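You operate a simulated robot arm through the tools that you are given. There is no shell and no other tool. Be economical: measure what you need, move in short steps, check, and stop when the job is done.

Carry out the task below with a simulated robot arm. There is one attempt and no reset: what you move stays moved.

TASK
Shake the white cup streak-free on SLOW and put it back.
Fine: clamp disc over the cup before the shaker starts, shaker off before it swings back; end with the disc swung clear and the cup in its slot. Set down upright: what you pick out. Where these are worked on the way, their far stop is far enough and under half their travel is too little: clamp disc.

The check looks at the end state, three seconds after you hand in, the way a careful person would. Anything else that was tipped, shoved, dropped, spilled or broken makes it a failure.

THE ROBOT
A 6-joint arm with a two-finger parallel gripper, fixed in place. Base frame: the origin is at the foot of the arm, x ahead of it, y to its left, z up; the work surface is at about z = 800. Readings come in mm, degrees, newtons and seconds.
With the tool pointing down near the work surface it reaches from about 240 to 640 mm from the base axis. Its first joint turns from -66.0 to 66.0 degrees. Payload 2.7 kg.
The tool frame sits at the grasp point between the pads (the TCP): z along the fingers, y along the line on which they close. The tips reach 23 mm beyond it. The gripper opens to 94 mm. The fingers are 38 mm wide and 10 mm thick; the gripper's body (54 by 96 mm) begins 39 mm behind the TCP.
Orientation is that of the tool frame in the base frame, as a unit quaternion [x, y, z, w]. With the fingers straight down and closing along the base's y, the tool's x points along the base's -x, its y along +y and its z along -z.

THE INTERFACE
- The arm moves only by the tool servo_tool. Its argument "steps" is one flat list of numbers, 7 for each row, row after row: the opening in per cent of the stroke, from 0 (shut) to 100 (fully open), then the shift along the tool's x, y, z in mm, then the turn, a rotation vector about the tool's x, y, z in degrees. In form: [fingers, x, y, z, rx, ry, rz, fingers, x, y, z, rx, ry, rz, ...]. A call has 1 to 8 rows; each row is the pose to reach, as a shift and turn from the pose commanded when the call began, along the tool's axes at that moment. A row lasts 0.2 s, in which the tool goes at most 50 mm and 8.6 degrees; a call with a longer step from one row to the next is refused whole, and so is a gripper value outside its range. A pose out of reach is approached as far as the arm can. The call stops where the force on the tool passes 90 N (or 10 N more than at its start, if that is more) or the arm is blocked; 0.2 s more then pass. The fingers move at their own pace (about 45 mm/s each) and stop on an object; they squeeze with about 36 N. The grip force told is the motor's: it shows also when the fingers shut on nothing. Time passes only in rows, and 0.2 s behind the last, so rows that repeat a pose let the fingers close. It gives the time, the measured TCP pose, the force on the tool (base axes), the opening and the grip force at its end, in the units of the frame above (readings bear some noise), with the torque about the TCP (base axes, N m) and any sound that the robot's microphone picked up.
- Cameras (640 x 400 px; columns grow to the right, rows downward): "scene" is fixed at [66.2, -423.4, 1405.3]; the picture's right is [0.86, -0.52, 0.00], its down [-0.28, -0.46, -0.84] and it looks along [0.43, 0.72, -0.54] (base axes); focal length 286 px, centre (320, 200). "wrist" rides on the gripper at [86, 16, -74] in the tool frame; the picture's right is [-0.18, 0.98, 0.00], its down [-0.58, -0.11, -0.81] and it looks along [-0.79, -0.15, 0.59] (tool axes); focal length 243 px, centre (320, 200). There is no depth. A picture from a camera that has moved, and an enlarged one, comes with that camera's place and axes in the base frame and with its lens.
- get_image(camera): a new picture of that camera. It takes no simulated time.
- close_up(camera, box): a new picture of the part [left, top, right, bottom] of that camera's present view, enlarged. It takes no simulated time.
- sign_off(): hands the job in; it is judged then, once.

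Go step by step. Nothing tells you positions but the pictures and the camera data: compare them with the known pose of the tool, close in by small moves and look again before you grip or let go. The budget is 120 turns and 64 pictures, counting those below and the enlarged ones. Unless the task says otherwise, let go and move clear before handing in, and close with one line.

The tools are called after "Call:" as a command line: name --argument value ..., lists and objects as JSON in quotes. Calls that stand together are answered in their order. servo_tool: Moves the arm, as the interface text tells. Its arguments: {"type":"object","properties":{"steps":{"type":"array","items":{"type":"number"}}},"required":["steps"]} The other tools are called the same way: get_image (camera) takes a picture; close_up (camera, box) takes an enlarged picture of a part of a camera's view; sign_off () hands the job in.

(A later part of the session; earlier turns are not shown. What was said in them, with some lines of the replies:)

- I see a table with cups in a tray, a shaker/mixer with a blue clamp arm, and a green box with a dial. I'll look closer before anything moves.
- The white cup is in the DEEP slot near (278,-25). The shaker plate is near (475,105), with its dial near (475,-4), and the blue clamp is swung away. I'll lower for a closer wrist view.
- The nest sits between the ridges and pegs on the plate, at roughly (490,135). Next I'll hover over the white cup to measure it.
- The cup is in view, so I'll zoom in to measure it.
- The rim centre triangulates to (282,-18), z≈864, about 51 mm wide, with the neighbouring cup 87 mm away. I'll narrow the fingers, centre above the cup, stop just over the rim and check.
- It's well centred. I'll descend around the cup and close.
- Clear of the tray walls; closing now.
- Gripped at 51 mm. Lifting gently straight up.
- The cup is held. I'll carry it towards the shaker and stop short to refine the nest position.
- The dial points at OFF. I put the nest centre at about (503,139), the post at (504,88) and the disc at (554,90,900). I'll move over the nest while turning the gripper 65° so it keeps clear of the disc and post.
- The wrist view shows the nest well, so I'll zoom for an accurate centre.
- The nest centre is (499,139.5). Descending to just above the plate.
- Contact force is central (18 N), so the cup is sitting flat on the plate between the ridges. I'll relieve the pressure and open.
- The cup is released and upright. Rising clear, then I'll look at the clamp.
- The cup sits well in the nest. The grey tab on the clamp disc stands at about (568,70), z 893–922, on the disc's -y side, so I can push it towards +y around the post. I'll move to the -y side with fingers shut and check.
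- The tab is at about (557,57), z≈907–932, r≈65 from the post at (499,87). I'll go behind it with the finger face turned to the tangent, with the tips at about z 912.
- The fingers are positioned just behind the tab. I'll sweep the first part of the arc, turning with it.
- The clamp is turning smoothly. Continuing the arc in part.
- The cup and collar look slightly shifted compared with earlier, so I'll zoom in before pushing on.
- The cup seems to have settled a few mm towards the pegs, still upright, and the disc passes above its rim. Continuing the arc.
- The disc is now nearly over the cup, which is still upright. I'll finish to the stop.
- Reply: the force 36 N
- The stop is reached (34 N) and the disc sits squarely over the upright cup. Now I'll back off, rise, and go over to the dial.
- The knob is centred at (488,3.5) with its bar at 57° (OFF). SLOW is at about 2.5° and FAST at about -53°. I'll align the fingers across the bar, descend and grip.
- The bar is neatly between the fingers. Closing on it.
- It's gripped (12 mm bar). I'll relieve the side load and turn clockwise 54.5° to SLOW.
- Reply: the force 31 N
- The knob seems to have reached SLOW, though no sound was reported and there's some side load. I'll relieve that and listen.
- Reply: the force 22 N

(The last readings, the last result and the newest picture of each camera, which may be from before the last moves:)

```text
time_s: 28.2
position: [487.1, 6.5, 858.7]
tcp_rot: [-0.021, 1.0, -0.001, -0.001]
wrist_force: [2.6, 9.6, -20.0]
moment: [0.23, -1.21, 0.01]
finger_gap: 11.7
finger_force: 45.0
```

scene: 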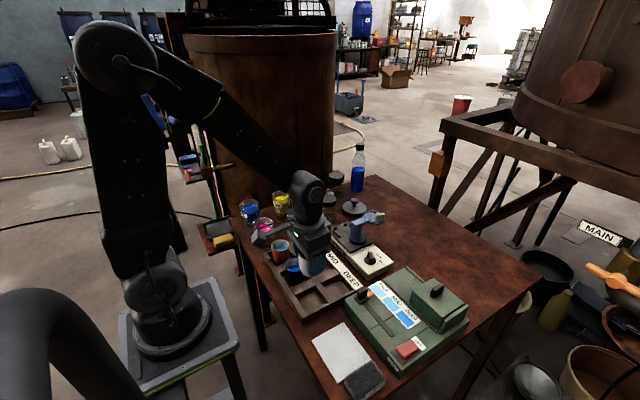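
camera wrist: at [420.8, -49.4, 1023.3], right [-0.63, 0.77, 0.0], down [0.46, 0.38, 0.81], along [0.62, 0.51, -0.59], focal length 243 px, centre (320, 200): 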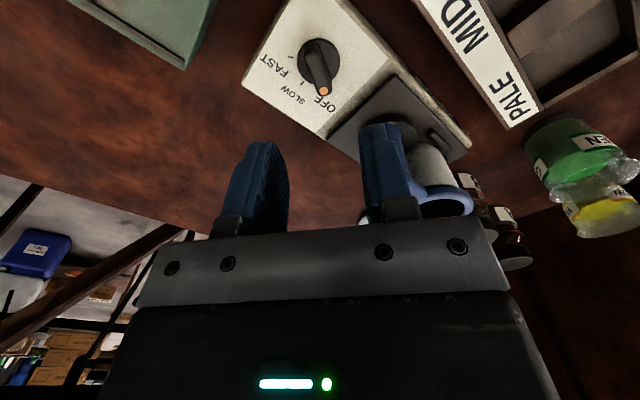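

Call:
servo_tool --steps '[20, 0, 3, 0, 0, 0, 0, 43, 0, 3, 0, 0, 0, 0, 43, 0, 3, -25, 0, 0, 0, 43, 0, 3, -60, 0, 0, 0, 43, 0, 3, -90, 0, 0, 0]'

Call:
close_up --camera "wrist" --box '[240, 0, 480, 150]'

Call:
close_up --camera "scene" --box '[320, 180, 420, 270]'

```text
time_s: 29.4
position: [484.8, 9.1, 948.6]
tcp_rot: [-0.022, 1.0, 0.0, -0.001]
wrist_force: [0.6, 0.2, -0.4]
moment: [-0.02, -0.01, 0.0]
finger_gap: 40.3
finger_force: 0.0
```

```text
2.67 times, centred on (360, 75) of wrist
camera zoom: at [398.9, 21.1, 1022.2], right [0.14, 0.99, 0.0], down [0.59, -0.08, 0.81], along [0.8, -0.11, -0.59], focal length 647 px, centre (213, 533)
```

zoom: 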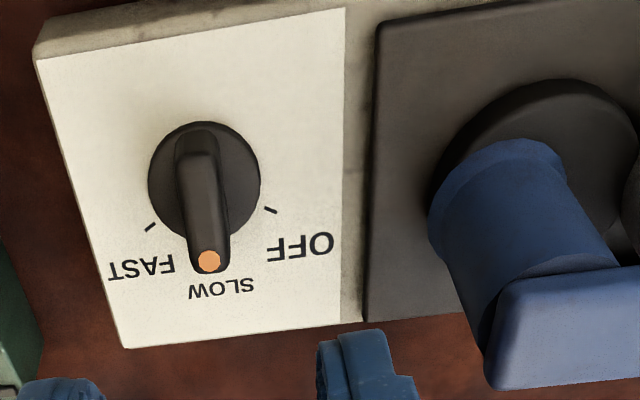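

```text
4.44 times, centred on (370, 225) of scene
camera zoom: at [66.1, -423.4, 1405.3], right [0.86, -0.52, 0.0], down [-0.28, -0.46, -0.84], along [0.43, 0.72, -0.54], focal length 1269 px, centre (98, 89)
```

zoom: 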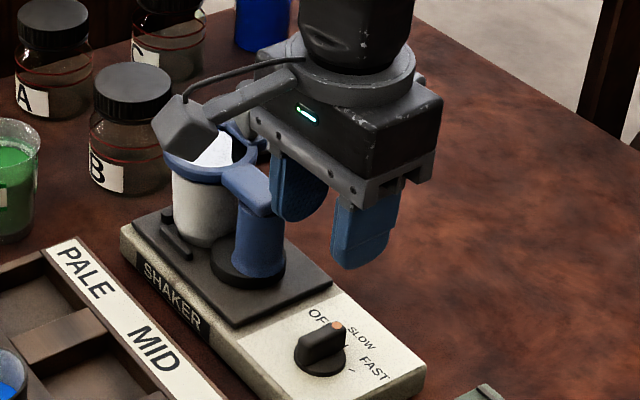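

The knob is on SLOW. I'll wait a little and look for motion and sound.

Call:
servo_tool --steps '[43, 0, 0, -10, 0, 0, 0, 43, 0, 0, -20, 0, 0, 0, 43, 0, 0, -30, 0, 0, 0, 43, 0, 0, -30, 0, 0, 0]'

Call:
close_up --camera "scene" --box '[320, 180, 420, 270]'

```text
time_s: 30.4
position: [485.8, 10.0, 978.1]
tcp_rot: [-0.022, 1.0, 0.0, 0.0]
wrist_force: [0.5, -0.9, 0.7]
moment: [0.0, -0.01, 0.0]
finger_gap: 40.5
finger_force: 0.1
```

```text
4.44 times, centred on (370, 225) of scene
camera zoom: at [66.1, -423.4, 1405.3], right [0.86, -0.52, 0.0], down [-0.28, -0.46, -0.84], along [0.43, 0.72, -0.54], focal length 1269 px, centre (98, 89)
```

zoom: 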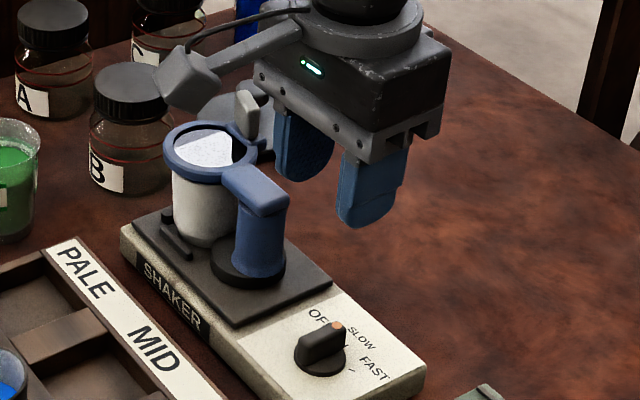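

Call:
servo_tool --steps '[43, 0, 0, 0, 0, 0, 0, 43, 0, 0, 0, 0, 0, 0, 43, 0, 0, 0, 0, 0, 0, 43, 0, 0, 0, 0, 0, 0, 43, 0, 0, 0, 0, 0, 0, 43, 0, 0, 0, 0, 0, 0, 43, 0, 0, 0, 0, 0, 0, 43, 0, 0, 0, 0, 0, 0]'

Call:
close_up --camera "scene" --box '[330, 190, 400, 250]'

```text
time_s: 32.2
position: [485.3, 9.0, 979.2]
tcp_rot: [-0.022, 1.0, 0.0, 0.0]
wrist_force: [-0.8, 0.2, 0.3]
moment: [0.0, -0.01, 0.02]
finger_gap: 40.5
finger_force: 0.1
```

```text
6.67 times, centred on (365, 220) of scene
camera zoom: at [66.2, -423.4, 1405.3], right [0.86, -0.52, 0.0], down [-0.28, -0.46, -0.84], along [0.43, 0.72, -0.54], focal length 1904 px, centre (20, 67)
```

zoom: 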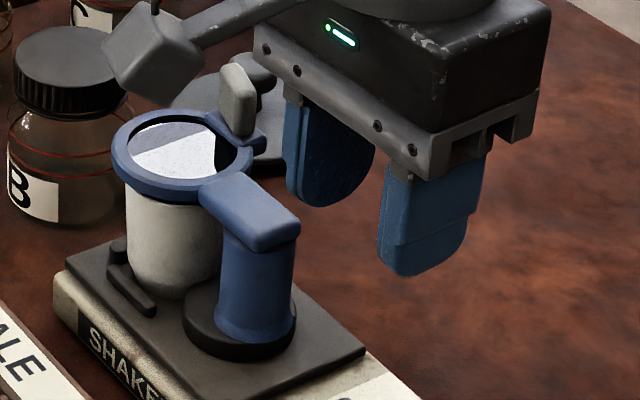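

Call:
servo_tool --steps '[43, 0, 0, 0, 0, 0, 0, 43, 0, 0, 0, 0, 0, 0, 43, 0, 0, 0, 0, 0, 0, 43, 0, 0, 0, 0, 0, 0, 43, 0, 0, 0, 0, 0, 0, 43, 0, 0, 0, 0, 0, 0, 43, 0, 0, 0, 0, 0, 0, 43, 0, 0, 0, 0, 0, 0]'

Call:
close_up --camera "scene" --box '[330, 190, 400, 250]'

```text
time_s: 34.0
position: [485.2, 7.8, 978.2]
tcp_rot: [-0.022, 1.0, 0.0, -0.001]
wrist_force: [-0.1, 0.2, -0.5]
moment: [0.02, 0.0, 0.01]
finger_gap: 40.6
finger_force: 0.1
```

```text
6.67 times, centred on (365, 220) of scene
camera zoom: at [66.2, -423.4, 1405.3], right [0.86, -0.52, 0.0], down [-0.28, -0.46, -0.84], along [0.43, 0.72, -0.54], focal length 1904 px, centre (20, 67)
```

zoom: 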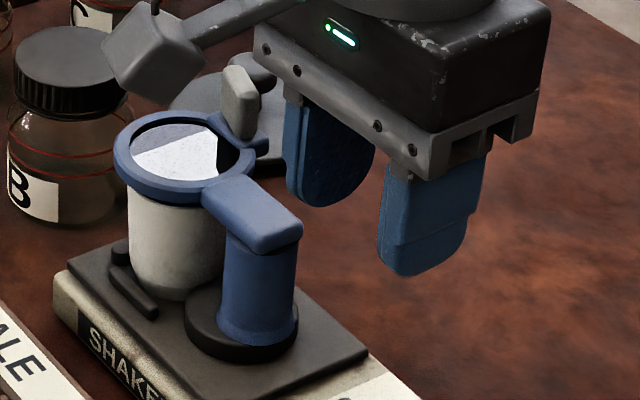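

The plate, post and cup have shifted together between frames, so the shaker is running. I'll let it run.

Call:
servo_tool --steps '[43, 0, 0, 0, 0, 0, 0, 43, 0, 0, 0, 0, 0, 0, 43, 0, 0, 0, 0, 0, 0, 43, 0, 0, 0, 0, 0, 0, 43, 0, 0, 0, 0, 0, 0, 43, 0, 0, 0, 0, 0, 0, 43, 0, 0, 0, 0, 0, 0, 43, 0, 0, 0, 0, 0, 0]'

Call:
servo_tool --steps '[43, 0, 0, 0, 0, 0, 0, 43, 0, 0, 0, 0, 0, 0, 43, 0, 0, 0, 0, 0, 0, 43, 0, 0, 0, 0, 0, 0, 43, 0, 0, 0, 0, 0, 0, 43, 0, 0, 0, 0, 0, 0, 43, 0, 0, 0, 0, 0, 0, 43, 0, 0, 0, 0, 0, 0]'

Call:
servo_tool --steps '[43, 0, 0, 0, 0, 0, 0, 43, 0, 0, 0, 0, 0, 0, 43, 0, 0, 0, 0, 0, 0, 43, 0, 0, 0, 0, 0, 0, 43, 0, 0, 0, 0, 0, 0, 43, 0, 0, 0, 0, 0, 0, 43, 0, 0, 0, 0, 0, 0, 43, 0, 0, 0, 0, 0, 0]'

Call:
servo_tool --steps '[43, 0, 0, 0, 0, 0, 0, 43, 0, 0, 0, 0, 0, 0, 43, 0, 0, 0, 0, 0, 0, 43, 0, 0, 0, 0, 0, 0, 43, 0, 0, 0, 0, 0, 0, 43, 0, 0, 0, 0, 0, 0, 43, 0, 0, 0, 0, 0, 0, 43, 0, 0, 0, 0, 0, 0]'

```text
time_s: 35.8
position: [485.2, 8.4, 979.0]
tcp_rot: [-0.022, 1.0, 0.0, 0.0]
wrist_force: [-0.2, -0.5, 0.0]
moment: [-0.02, 0.02, 0.01]
finger_gap: 40.1
finger_force: 0.1
```

```text
time_s: 37.6
position: [485.9, 8.8, 977.9]
tcp_rot: [-0.021, 1.0, 0.0, 0.0]
wrist_force: [-0.1, 0.0, 0.0]
moment: [-0.03, 0.0, 0.0]
finger_gap: 40.6
finger_force: 0.0
```

```text
time_s: 39.4
position: [486.0, 8.4, 977.3]
tcp_rot: [-0.022, 1.0, 0.0, 0.0]
wrist_force: [-0.8, 1.2, 0.4]
moment: [0.02, -0.02, -0.01]
finger_gap: 40.3
finger_force: 0.1
```

```text
time_s: 41.2
position: [484.6, 9.3, 978.1]
tcp_rot: [-0.022, 1.0, 0.0, 0.0]
wrist_force: [-0.4, 0.0, -0.4]
moment: [-0.01, 0.0, 0.04]
finger_gap: 40.4
finger_force: 0.1
```

About 14 s have run. Now I'll go down to grip the knob again.

Call:
servo_tool --steps '[43, -2.2, -3, 20, 0, 0, 3, 43, -2.2, -3, 50, 0, 0, 3, 43, -2.2, -3, 80, 0, 0, 3, 43, -2.2, -3, 105, 0, 0, 3, 43, -2.2, -3, 119, 0, 0, 3, 25, -2.2, -3, 119.5, 0, 0, 3, 5, -2.2, -3, 119.5, 0, 0, 3, 5, -2.2, -3, 119.5, 0, 0, 3]'

```text
time_s: 43.0
position: [486.6, 6.2, 858.0]
tcp_rot: [0.004, 1.0, 0.0, 0.0]
wrist_force: [0.3, -3.4, -1.7]
moment: [-0.03, -0.34, 0.04]
finger_gap: 12.0
finger_force: 45.0
```

Gripped. Turning back counter-clockwise to OFF.

Call:
servo_tool --steps '[5, 0, 0, 0, 0, 0, -8, 5, 0, 0, 0, 0, 0, -16, 5, 0, 0, 0, 0, 0, -24, 5, 0, 0, 0, 0, 0, -32, 5, 0, 0, 0, 0, 0, -40, 5, 0, 0, 0, 0, 0, -48, 5, 0, 0, 0, 0, 0, -56, 5, 0, 0, 0, 0, 0, -59]'

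Call:
servo_tool --steps '[20, 0, 0, 0, 0, 0, 0, 43, 0, 0, 0, 0, 0, 0, 43, 0, 0, -30, 0, 0, 0, 43, 0, 0, -70, 0, 0, 0, 43, 0, 0, -110, 0, 0, 0, 0, 0, 0, -140, 0, 0, 0]'

Call:
close_up --camera "wrist" --box '[240, 0, 480, 150]'

Call:
close_up --camera "scene" --box '[330, 190, 400, 250]'

```text
time_s: 44.8
position: [489.5, 4.3, 858.9]
tcp_rot: [-0.489, 0.872, -0.001, -0.001]
wrist_force: [6.1, -25.5, -12.4]
moment: [-0.29, -0.21, -0.03]
finger_gap: 11.7
finger_force: 44.9
```

```text
time_s: 46.2
position: [488.0, 6.0, 999.2]
tcp_rot: [-0.489, 0.872, 0.001, 0.0]
wrist_force: [0.3, 0.2, -0.2]
moment: [-0.02, -0.02, -0.04]
finger_gap: 5.5
finger_force: 0.1
```

```text
2.67 times, centred on (360, 75) of wrist
camera zoom: at [429.1, -59.3, 1073.1], right [-0.74, 0.67, 0.0], down [0.4, 0.44, 0.81], along [0.54, 0.6, -0.59], focal length 647 px, centre (213, 533)
```

zoom: 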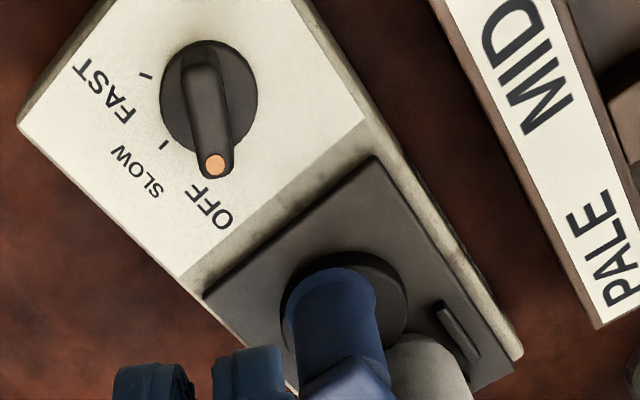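

```text
6.67 times, centred on (365, 220) of scene
camera zoom: at [66.1, -423.4, 1405.3], right [0.86, -0.52, 0.0], down [-0.28, -0.46, -0.84], along [0.43, 0.72, -0.54], focal length 1904 px, centre (20, 67)
```

zoom: 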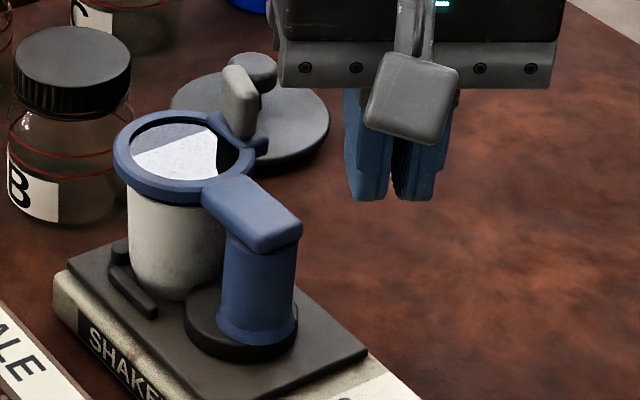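

The knob is on OFF and the shaking has stopped. Now I'll go to the far side of the tab to swing the disc back clear.

Call:
servo_tool --steps '[0, -30, 14, 0, 0, 0, -4, 0, -67, 31, 0, 0, 0, -8, 0, -104, 49, 0, 0, 0, -12, 0, -133.8, 63.4, 0, 0, 0, -15, 0, -133.8, 63.4, 30, 0, 0, -15, 0, -133.8, 63.4, 52, 0, 0, -15, 0, -133.8, 63.4, 60, 0, 0, -15]'

Call:
get_image --camera "wrist"

```text
time_s: 47.8
position: [502.7, 153.9, 939.3]
tcp_rot: [-0.598, 0.801, 0.0, 0.0]
wrist_force: [-0.4, -0.1, -0.5]
moment: [0.01, 0.01, 0.02]
finger_gap: 0.0
finger_force: 35.9
```

```text
12 pictures are left
camera wrist: at [464.2, 75.0, 1012.8], right [-0.89, 0.46, 0.0], down [0.27, 0.53, 0.81], along [0.37, 0.72, -0.59], focal length 243 px, centre (320, 200)
```

wrist: 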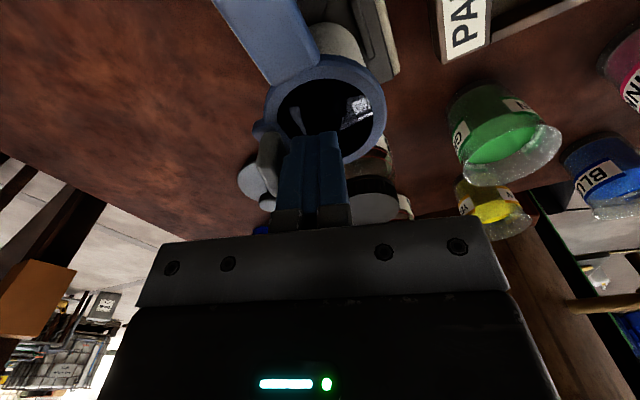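

The fingers are over the disc, just beside the tab's inner face. Sweeping clockwise.

Call:
servo_tool --steps '[0, -1.6, -9.2, 0, 0, 0, 8, 0, -1.8, -18.6, 0, 0, 0, 16, 0, -0.8, -27.8, 0, 0, 0, 24, 0, 1.6, -36.9, 0, 0, 0, 32, 0, 5.1, -45.5, 0, 0, 0, 40, 0, 9.9, -53.6, 0, 0, 0, 48]'

Call:
close_up --camera "scene" --box '[320, 170, 420, 250]'

```text
time_s: 49.2
position: [552.4, 129.7, 939.3]
tcp_rot: [-0.219, 0.976, 0.0, 0.0]
wrist_force: [0.3, -0.7, 0.5]
moment: [0.0, -0.02, 0.02]
finger_gap: 0.0
finger_force: 36.2
```

```text
5.00 times, centred on (370, 210) of scene
camera zoom: at [66.2, -423.4, 1405.3], right [0.86, -0.52, 0.0], down [-0.28, -0.46, -0.84], along [0.43, 0.72, -0.54], focal length 1428 px, centre (70, 150)
```

zoom: 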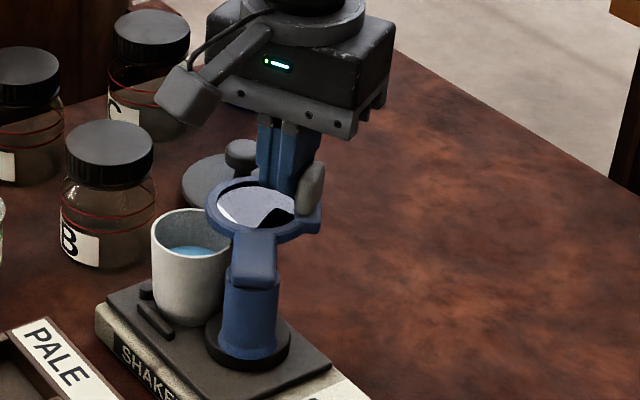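

The disc is swinging back and the cup stays upright. Finishing the swing.

Call:
servo_tool --steps '[0, -1.6, -9.4, 0, 0, 0, 8, 0, -1.9, -19, 0, 0, 0, 16, 0, -0.8, -28.4, 0, 0, 0, 24, 0, 1.6, -37.7, 0, 0, 0, 32, 0, 5.2, -46.5, 0, 0, 0, 40, 0, 10, -54.7, 0, 0, 0, 48, 0, 15, -60.5, 0, 0, 0, 55]'

Call:
close_up --camera "scene" --box '[320, 170, 420, 250]'

```text
time_s: 50.8
position: [565.7, 67.8, 940.9]
tcp_rot: [0.256, 0.967, 0.0, 0.001]
wrist_force: [4.0, 0.7, -0.4]
moment: [0.0, -0.03, 0.08]
finger_gap: 0.0
finger_force: 35.6
```

```text
5.00 times, centred on (370, 210) of scene
camera zoom: at [66.3, -423.4, 1405.3], right [0.86, -0.52, 0.0], down [-0.28, -0.46, -0.84], along [0.43, 0.72, -0.54], focal length 1428 px, centre (70, 150)
```

zoom: 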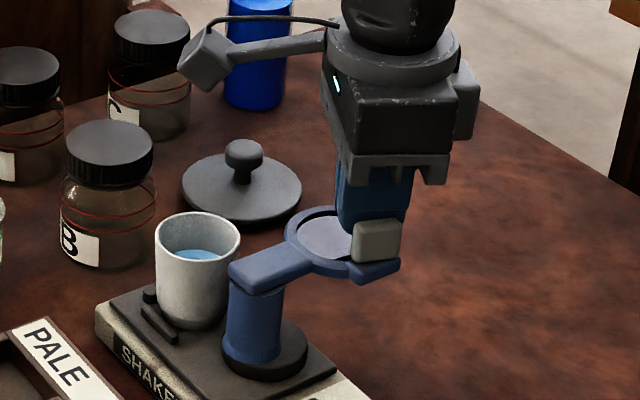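

The disc is back at its original clear position. I'll lift off and go over the cup to inspect the paint.

Call:
servo_tool --steps '[0, 0, 6, 0, 0, 0, 0, 0, 0, 6, -40, 0, 0, 0, 0, 0, 6, -80, 0, 0, 0, 72, 30, 15, -87.5, 0, 0, 8, 72, 60, 22, -87.5, 0, 0, 16, 72, 80, 27, -87.5, 0, 0, 24, 72, 93.6, 29.3, -87.5, 0, 0, 32, 72, 93.6, 29.3, -87.5, 0, 0, 34]'

Call:
close_up --camera "wrist" --box '[200, 0, 440, 150]'

```text
time_s: 52.6
position: [497.4, 140.9, 1025.5]
tcp_rot: [0.526, 0.85, 0.0, 0.0]
wrist_force: [0.6, 0.2, -0.7]
moment: [-0.01, -0.01, 0.01]
finger_gap: 67.4
finger_force: 0.2
```

```text
2.67 times, centred on (320, 75) of wrist
camera zoom: at [474.5, 224.3, 1100.4], right [0.96, 0.27, 0.0], down [0.16, -0.57, 0.81], along [0.22, -0.78, -0.59], focal length 647 px, centre (320, 533)
```

zoom: 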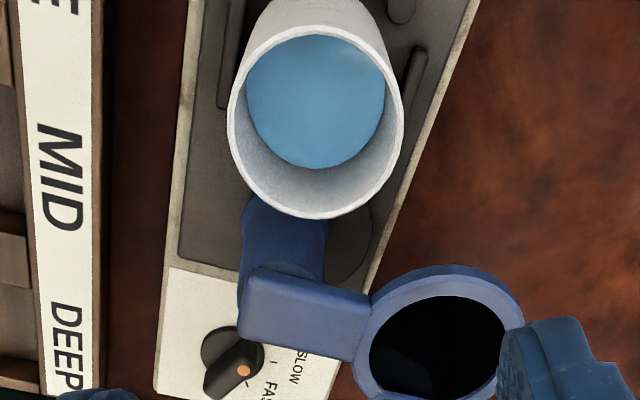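

The paint now looks even, with no streaks. The cup has settled at about (495,147.5), so I'll descend around it with the same grip.

Call:
servo_tool --steps '[78, 7.4, 0.9, 30, 0, 0, 0, 78, 7.4, 0.9, 65, 0, 0, 0, 78, 7.4, 0.9, 95, 0, 0, 0, 78, 7.4, 0.9, 120, 0, 0, 0, 78, 7.4, 0.9, 138, 0, 0, 0, 78, 7.4, 0.9, 146.5, 0, 0, 0, 78, 7.4, 0.9, 146.5, 0, 0, 0]'

Call:
close_up --camera "wrist" --box '[200, 0, 440, 250]'

```text
time_s: 54.2
position: [496.4, 148.8, 880.0]
tcp_rot: [0.527, 0.85, 0.0, 0.0]
wrist_force: [-0.4, 0.0, -0.1]
moment: [0.02, 0.0, 0.0]
finger_gap: 73.3
finger_force: 0.0
```

```text
1.60 times, centred on (320, 125) of wrist
camera zoom: at [472.1, 231.4, 953.7], right [0.96, 0.27, 0.0], down [0.16, -0.57, 0.81], along [0.22, -0.78, -0.59], focal length 388 px, centre (320, 320)
```

zoom: 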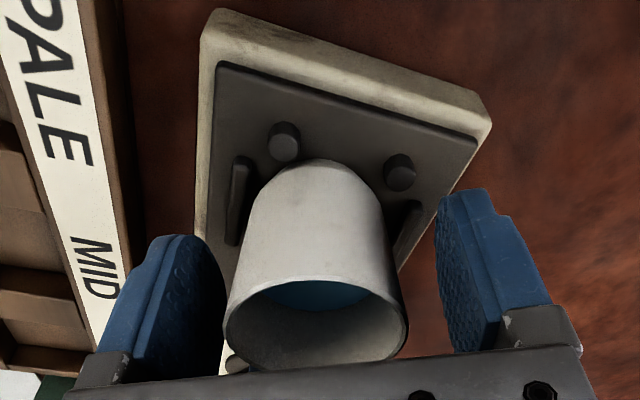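

The cup is about 4 mm off-centre between the fingers, so I'll shift by that and close.

Call:
servo_tool --steps '[78, 0, -4, 0, 0, 0, 0, 78, 0, -4, 0, 0, 0, 0, 50, 0, -4, 0, 0, 0, 0, 30, 0, -4, 0, 0, 0, 0, 30, 0, -4, 0, 0, 0, 0, 30, 0, -4, 0, 0, 0, 0]'

```text
time_s: 55.6
position: [491.8, 146.5, 880.8]
tcp_rot: [0.526, 0.85, 0.0, 0.0]
wrist_force: [0.5, 0.3, 1.5]
moment: [-0.03, 0.05, 0.01]
finger_gap: 49.5
finger_force: 35.8
```

Gripped. Lifting gently straight up.

Call:
servo_tool --steps '[30, 0, 0, -6, 0, 0, 0, 30, 0, 0, -20, 0, 0, 0, 30, 0, 0, -37, 0, 0, 0, 30, 0, 0, -54, 0, 0, 0, 30, 0, 0, -71, 0, 0, 0, 30, 0, 0, -85, 0, 0, 0, 30, 0, 0, -92, 0, 0, 0]'

Call:
get_image --camera "scene"

```text
time_s: 57.2
position: [492.1, 144.6, 972.2]
tcp_rot: [0.526, 0.85, 0.0, 0.0]
wrist_force: [0.0, 0.3, -0.3]
moment: [-0.03, -0.01, 0.01]
finger_gap: 49.7
finger_force: 36.1
```

```text
7 pictures are left
```

scene: 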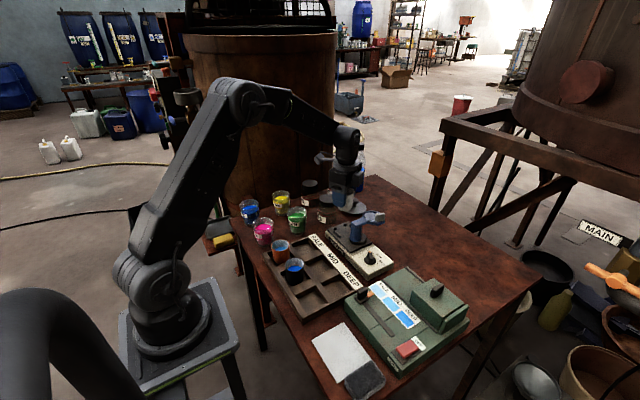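

Call:
servo_tool --steps '[30, -1, -5, 0, 0, 0, -8, 30, -3, -15, 0, 0, 0, -16, 30, -5, -27, 0, 0, 0, -24, 30, -7, -40, 0, 0, 0, -32, 30, -9, -53, 0, 0, 0, -40, 30, -11, -64, 0, 0, 0, -48, 30, -13, -72, 0, 0, 0, -56, 30, -13.4, -76, 0, 0, 0, -63.5]'

```text
time_s: 59.0
position: [430.4, 98.4, 972.4]
tcp_rot: [-0.001, 1.0, 0.0, 0.0]
wrist_force: [-0.3, 0.4, -1.3]
moment: [-0.01, -0.01, 0.03]
finger_gap: 49.8
finger_force: 35.6
```

Call:
servo_tool --steps '[30, 6, -4, 0, 0, 0, 0, 30, 22, -17, 0, 0, 0, 0, 30, 48, -38, 0, 0, 0, 0, 30, 74, -58, 0, 0, 0, 0, 30, 100, -79, 0, 0, 0, 0, 30, 126, -99, 0, 0, 0, 0, 30, 142, -111, 0, 0, 0, 0, 30, 148.4, -116.4, 0, 0, 0, 0]'

Call:
close_up --camera "wrist" --box '[180, 0, 460, 230]'

```text
time_s: 60.8
position: [281.1, -17.1, 972.3]
tcp_rot: [0.0, 1.0, 0.001, 0.0]
wrist_force: [-0.1, 1.1, -1.1]
moment: [-0.03, 0.01, 0.03]
finger_gap: 49.7
finger_force: 35.7
```

```text
1.74 times, centred on (320, 115) of wrist
camera zoom: at [195.0, -1.8, 1045.4], right [0.18, 0.98, 0.0], down [0.58, -0.11, 0.81], along [0.79, -0.15, -0.59], focal length 422 px, centre (320, 348)
```

zoom: 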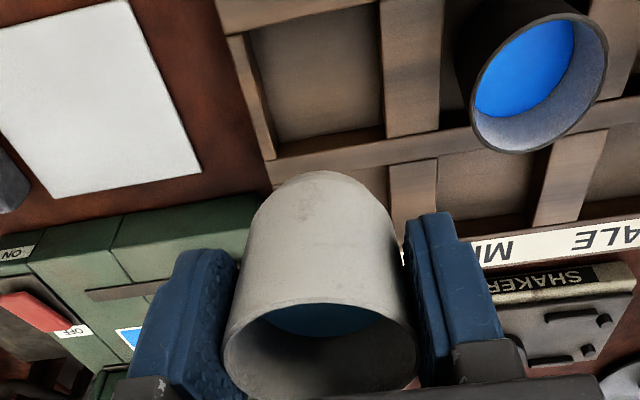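

The slot is directly below, centred at about (285,-19). The cup sits slightly back in the grip, so I'll correct by 4.5 mm and descend.

Call:
servo_tool --steps '[30, -4.5, 0, 10, 0, 0, 0, 30, -4.5, 0, 30, 0, 0, 0, 30, -4.5, 0, 52, 0, 0, 0, 30, -4.5, 0, 74, 0, 0, 0, 30, -4.5, 0, 94, 0, 0, 0, 30, -4.5, 0, 108, 0, 0, 0, 30, -4.5, 0, 116, 0, 0, 0, 30, -4.5, 0, 116, 0, 0, 0]'

Call:
close_up --camera "scene" --box '[250, 230, 370, 330]'

```text
time_s: 62.6
position: [286.2, -16.7, 855.9]
tcp_rot: [0.0, 1.0, 0.0, 0.0]
wrist_force: [-0.1, 0.1, -0.6]
moment: [0.03, 0.03, 0.03]
finger_gap: 49.5
finger_force: 36.0
```

```text
4.00 times, centred on (310, 280) of scene
camera zoom: at [66.2, -423.4, 1405.3], right [0.86, -0.52, 0.0], down [-0.28, -0.46, -0.84], along [0.43, 0.72, -0.54], focal length 1142 px, centre (360, -120)
```

zoom: 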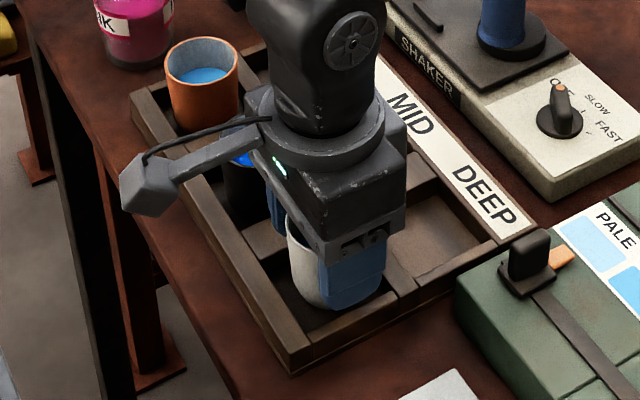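

The cup is inside the slot with no contact yet. I'll lower in small steps until it touches.

Call:
servo_tool --steps '[30, 0, 0, 1.5, 0, 0, 0, 30, 0, 0, 3, 0, 0, 0, 30, 0, 0, 4, 0, 0, 0, 30, 0, 0, 4.5, 0, 0, 0]'

```text
time_s: 63.6
position: [285.6, -16.8, 851.5]
tcp_rot: [0.0, 1.0, 0.0, 0.0]
wrist_force: [0.8, 0.3, -0.3]
moment: [-0.02, 0.0, 0.02]
finger_gap: 49.7
finger_force: 35.6
```

Call:
servo_tool --steps '[30, 0, 0, 1, 0, 0, 0, 30, 0, 0, 1.5, 0, 0, 0, 30, 0, 0, 2, 0, 0, 0]'

```text
time_s: 64.4
position: [286.3, -16.6, 850.1]
tcp_rot: [0.001, 1.0, 0.0, 0.0]
wrist_force: [-0.9, -0.3, 3.7]
moment: [-0.05, 0.0, 0.03]
finger_gap: 49.3
finger_force: 36.2
```

Contact is light (3.7 N). Releasing and rising.

Call:
servo_tool --steps '[45, 0, 0, 0, 0, 0, 0, 60, 0, 0, 0, 0, 0, 0, 77, 0, 0, 0, 0, 0, 0, 77, 0, 0, 0, 0, 0, 0, 77, 0, 0, -25, 0, 0, 0, 77, 0, 0, -65, 0, 0, 0, 77, 0, 0, -110, 0, 0, 0, 77, 0, 0, -155, 0, 0, 0]'

Call:
get_image --camera "wrist"

Call:
close_up --camera "scene" --box '[240, 180, 420, 320]'

```text
time_s: 66.2
position: [285.9, -17.3, 1004.8]
tcp_rot: [0.0, 1.0, 0.0, 0.0]
wrist_force: [-0.2, -0.1, -0.1]
moment: [0.01, -0.05, 0.01]
finger_gap: 72.5
finger_force: 0.1
```

```text
4 pictures are left
camera wrist: at [198.9, -1.6, 1078.4], right [0.18, 0.98, 0.0], down [0.58, -0.11, 0.81], along [0.79, -0.15, -0.59], focal length 243 px, centre (320, 200)
```

wrist: 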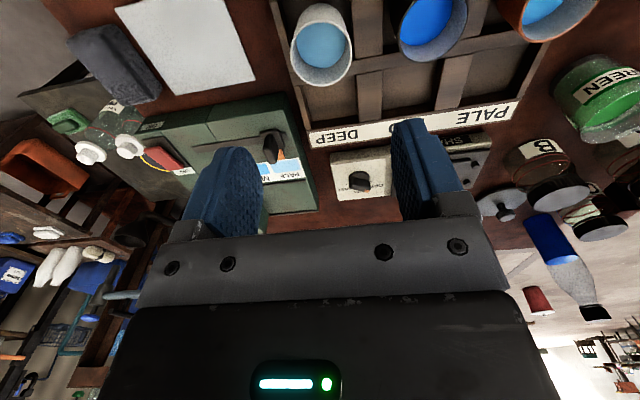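

```text
2.86 times, centred on (330, 250) of scene
camera zoom: at [66.2, -423.4, 1405.3], right [0.86, -0.52, 0.0], down [-0.28, -0.46, -0.84], along [0.43, 0.72, -0.54], focal length 816 px, centre (291, 57)
```

zoom: 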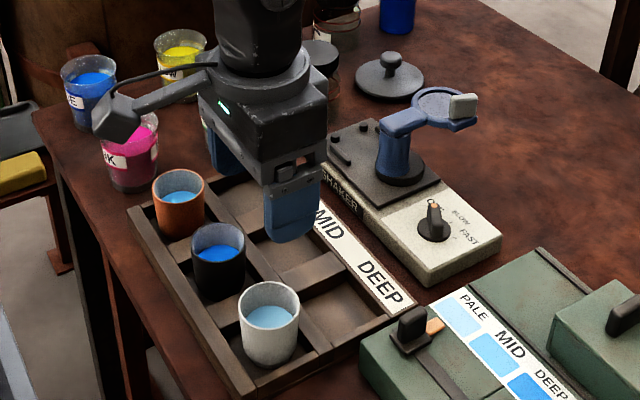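

The cup stands in its slot, the disc is clear and the dial is on OFF. One last close look at the paint.

Call:
close_up --camera "wrist" --box '[270, 0, 390, 100]'

Call:
close_up --camera "scene" --box '[290, 255, 350, 315]'

```text
4.00 times, centred on (330, 50) of wrist
camera zoom: at [198.9, -1.6, 1078.4], right [0.18, 0.98, 0.0], down [0.58, -0.11, 0.81], along [0.79, -0.15, -0.59], focal length 970 px, centre (280, 800)
```

zoom: 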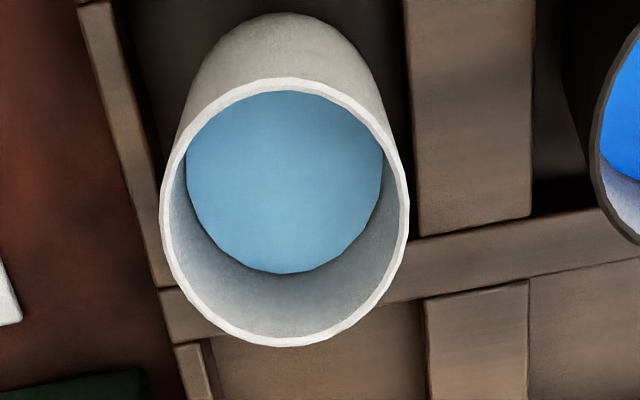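

```text
6.67 times, centred on (320, 285) of scene
camera zoom: at [66.2, -423.4, 1405.3], right [0.86, -0.52, 0.0], down [-0.28, -0.46, -0.84], along [0.43, 0.72, -0.54], focal length 1904 px, centre (320, -367)
```

zoom: 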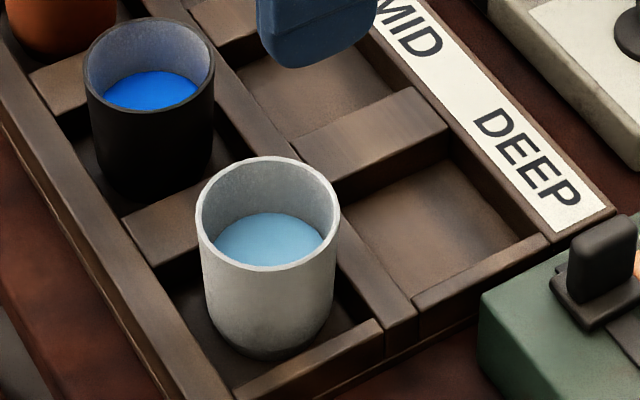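

The paint is streak-free and the cup stands upright in its slot, with the arm clear. Handing in.

Call:
sign_off

```text
The job is handed in.
```

I shook the white cup on SLOW for about 16 seconds until the paint looked streak-free and put it back upright in its slot; the shaker is off and the clamp disc is swung clear.
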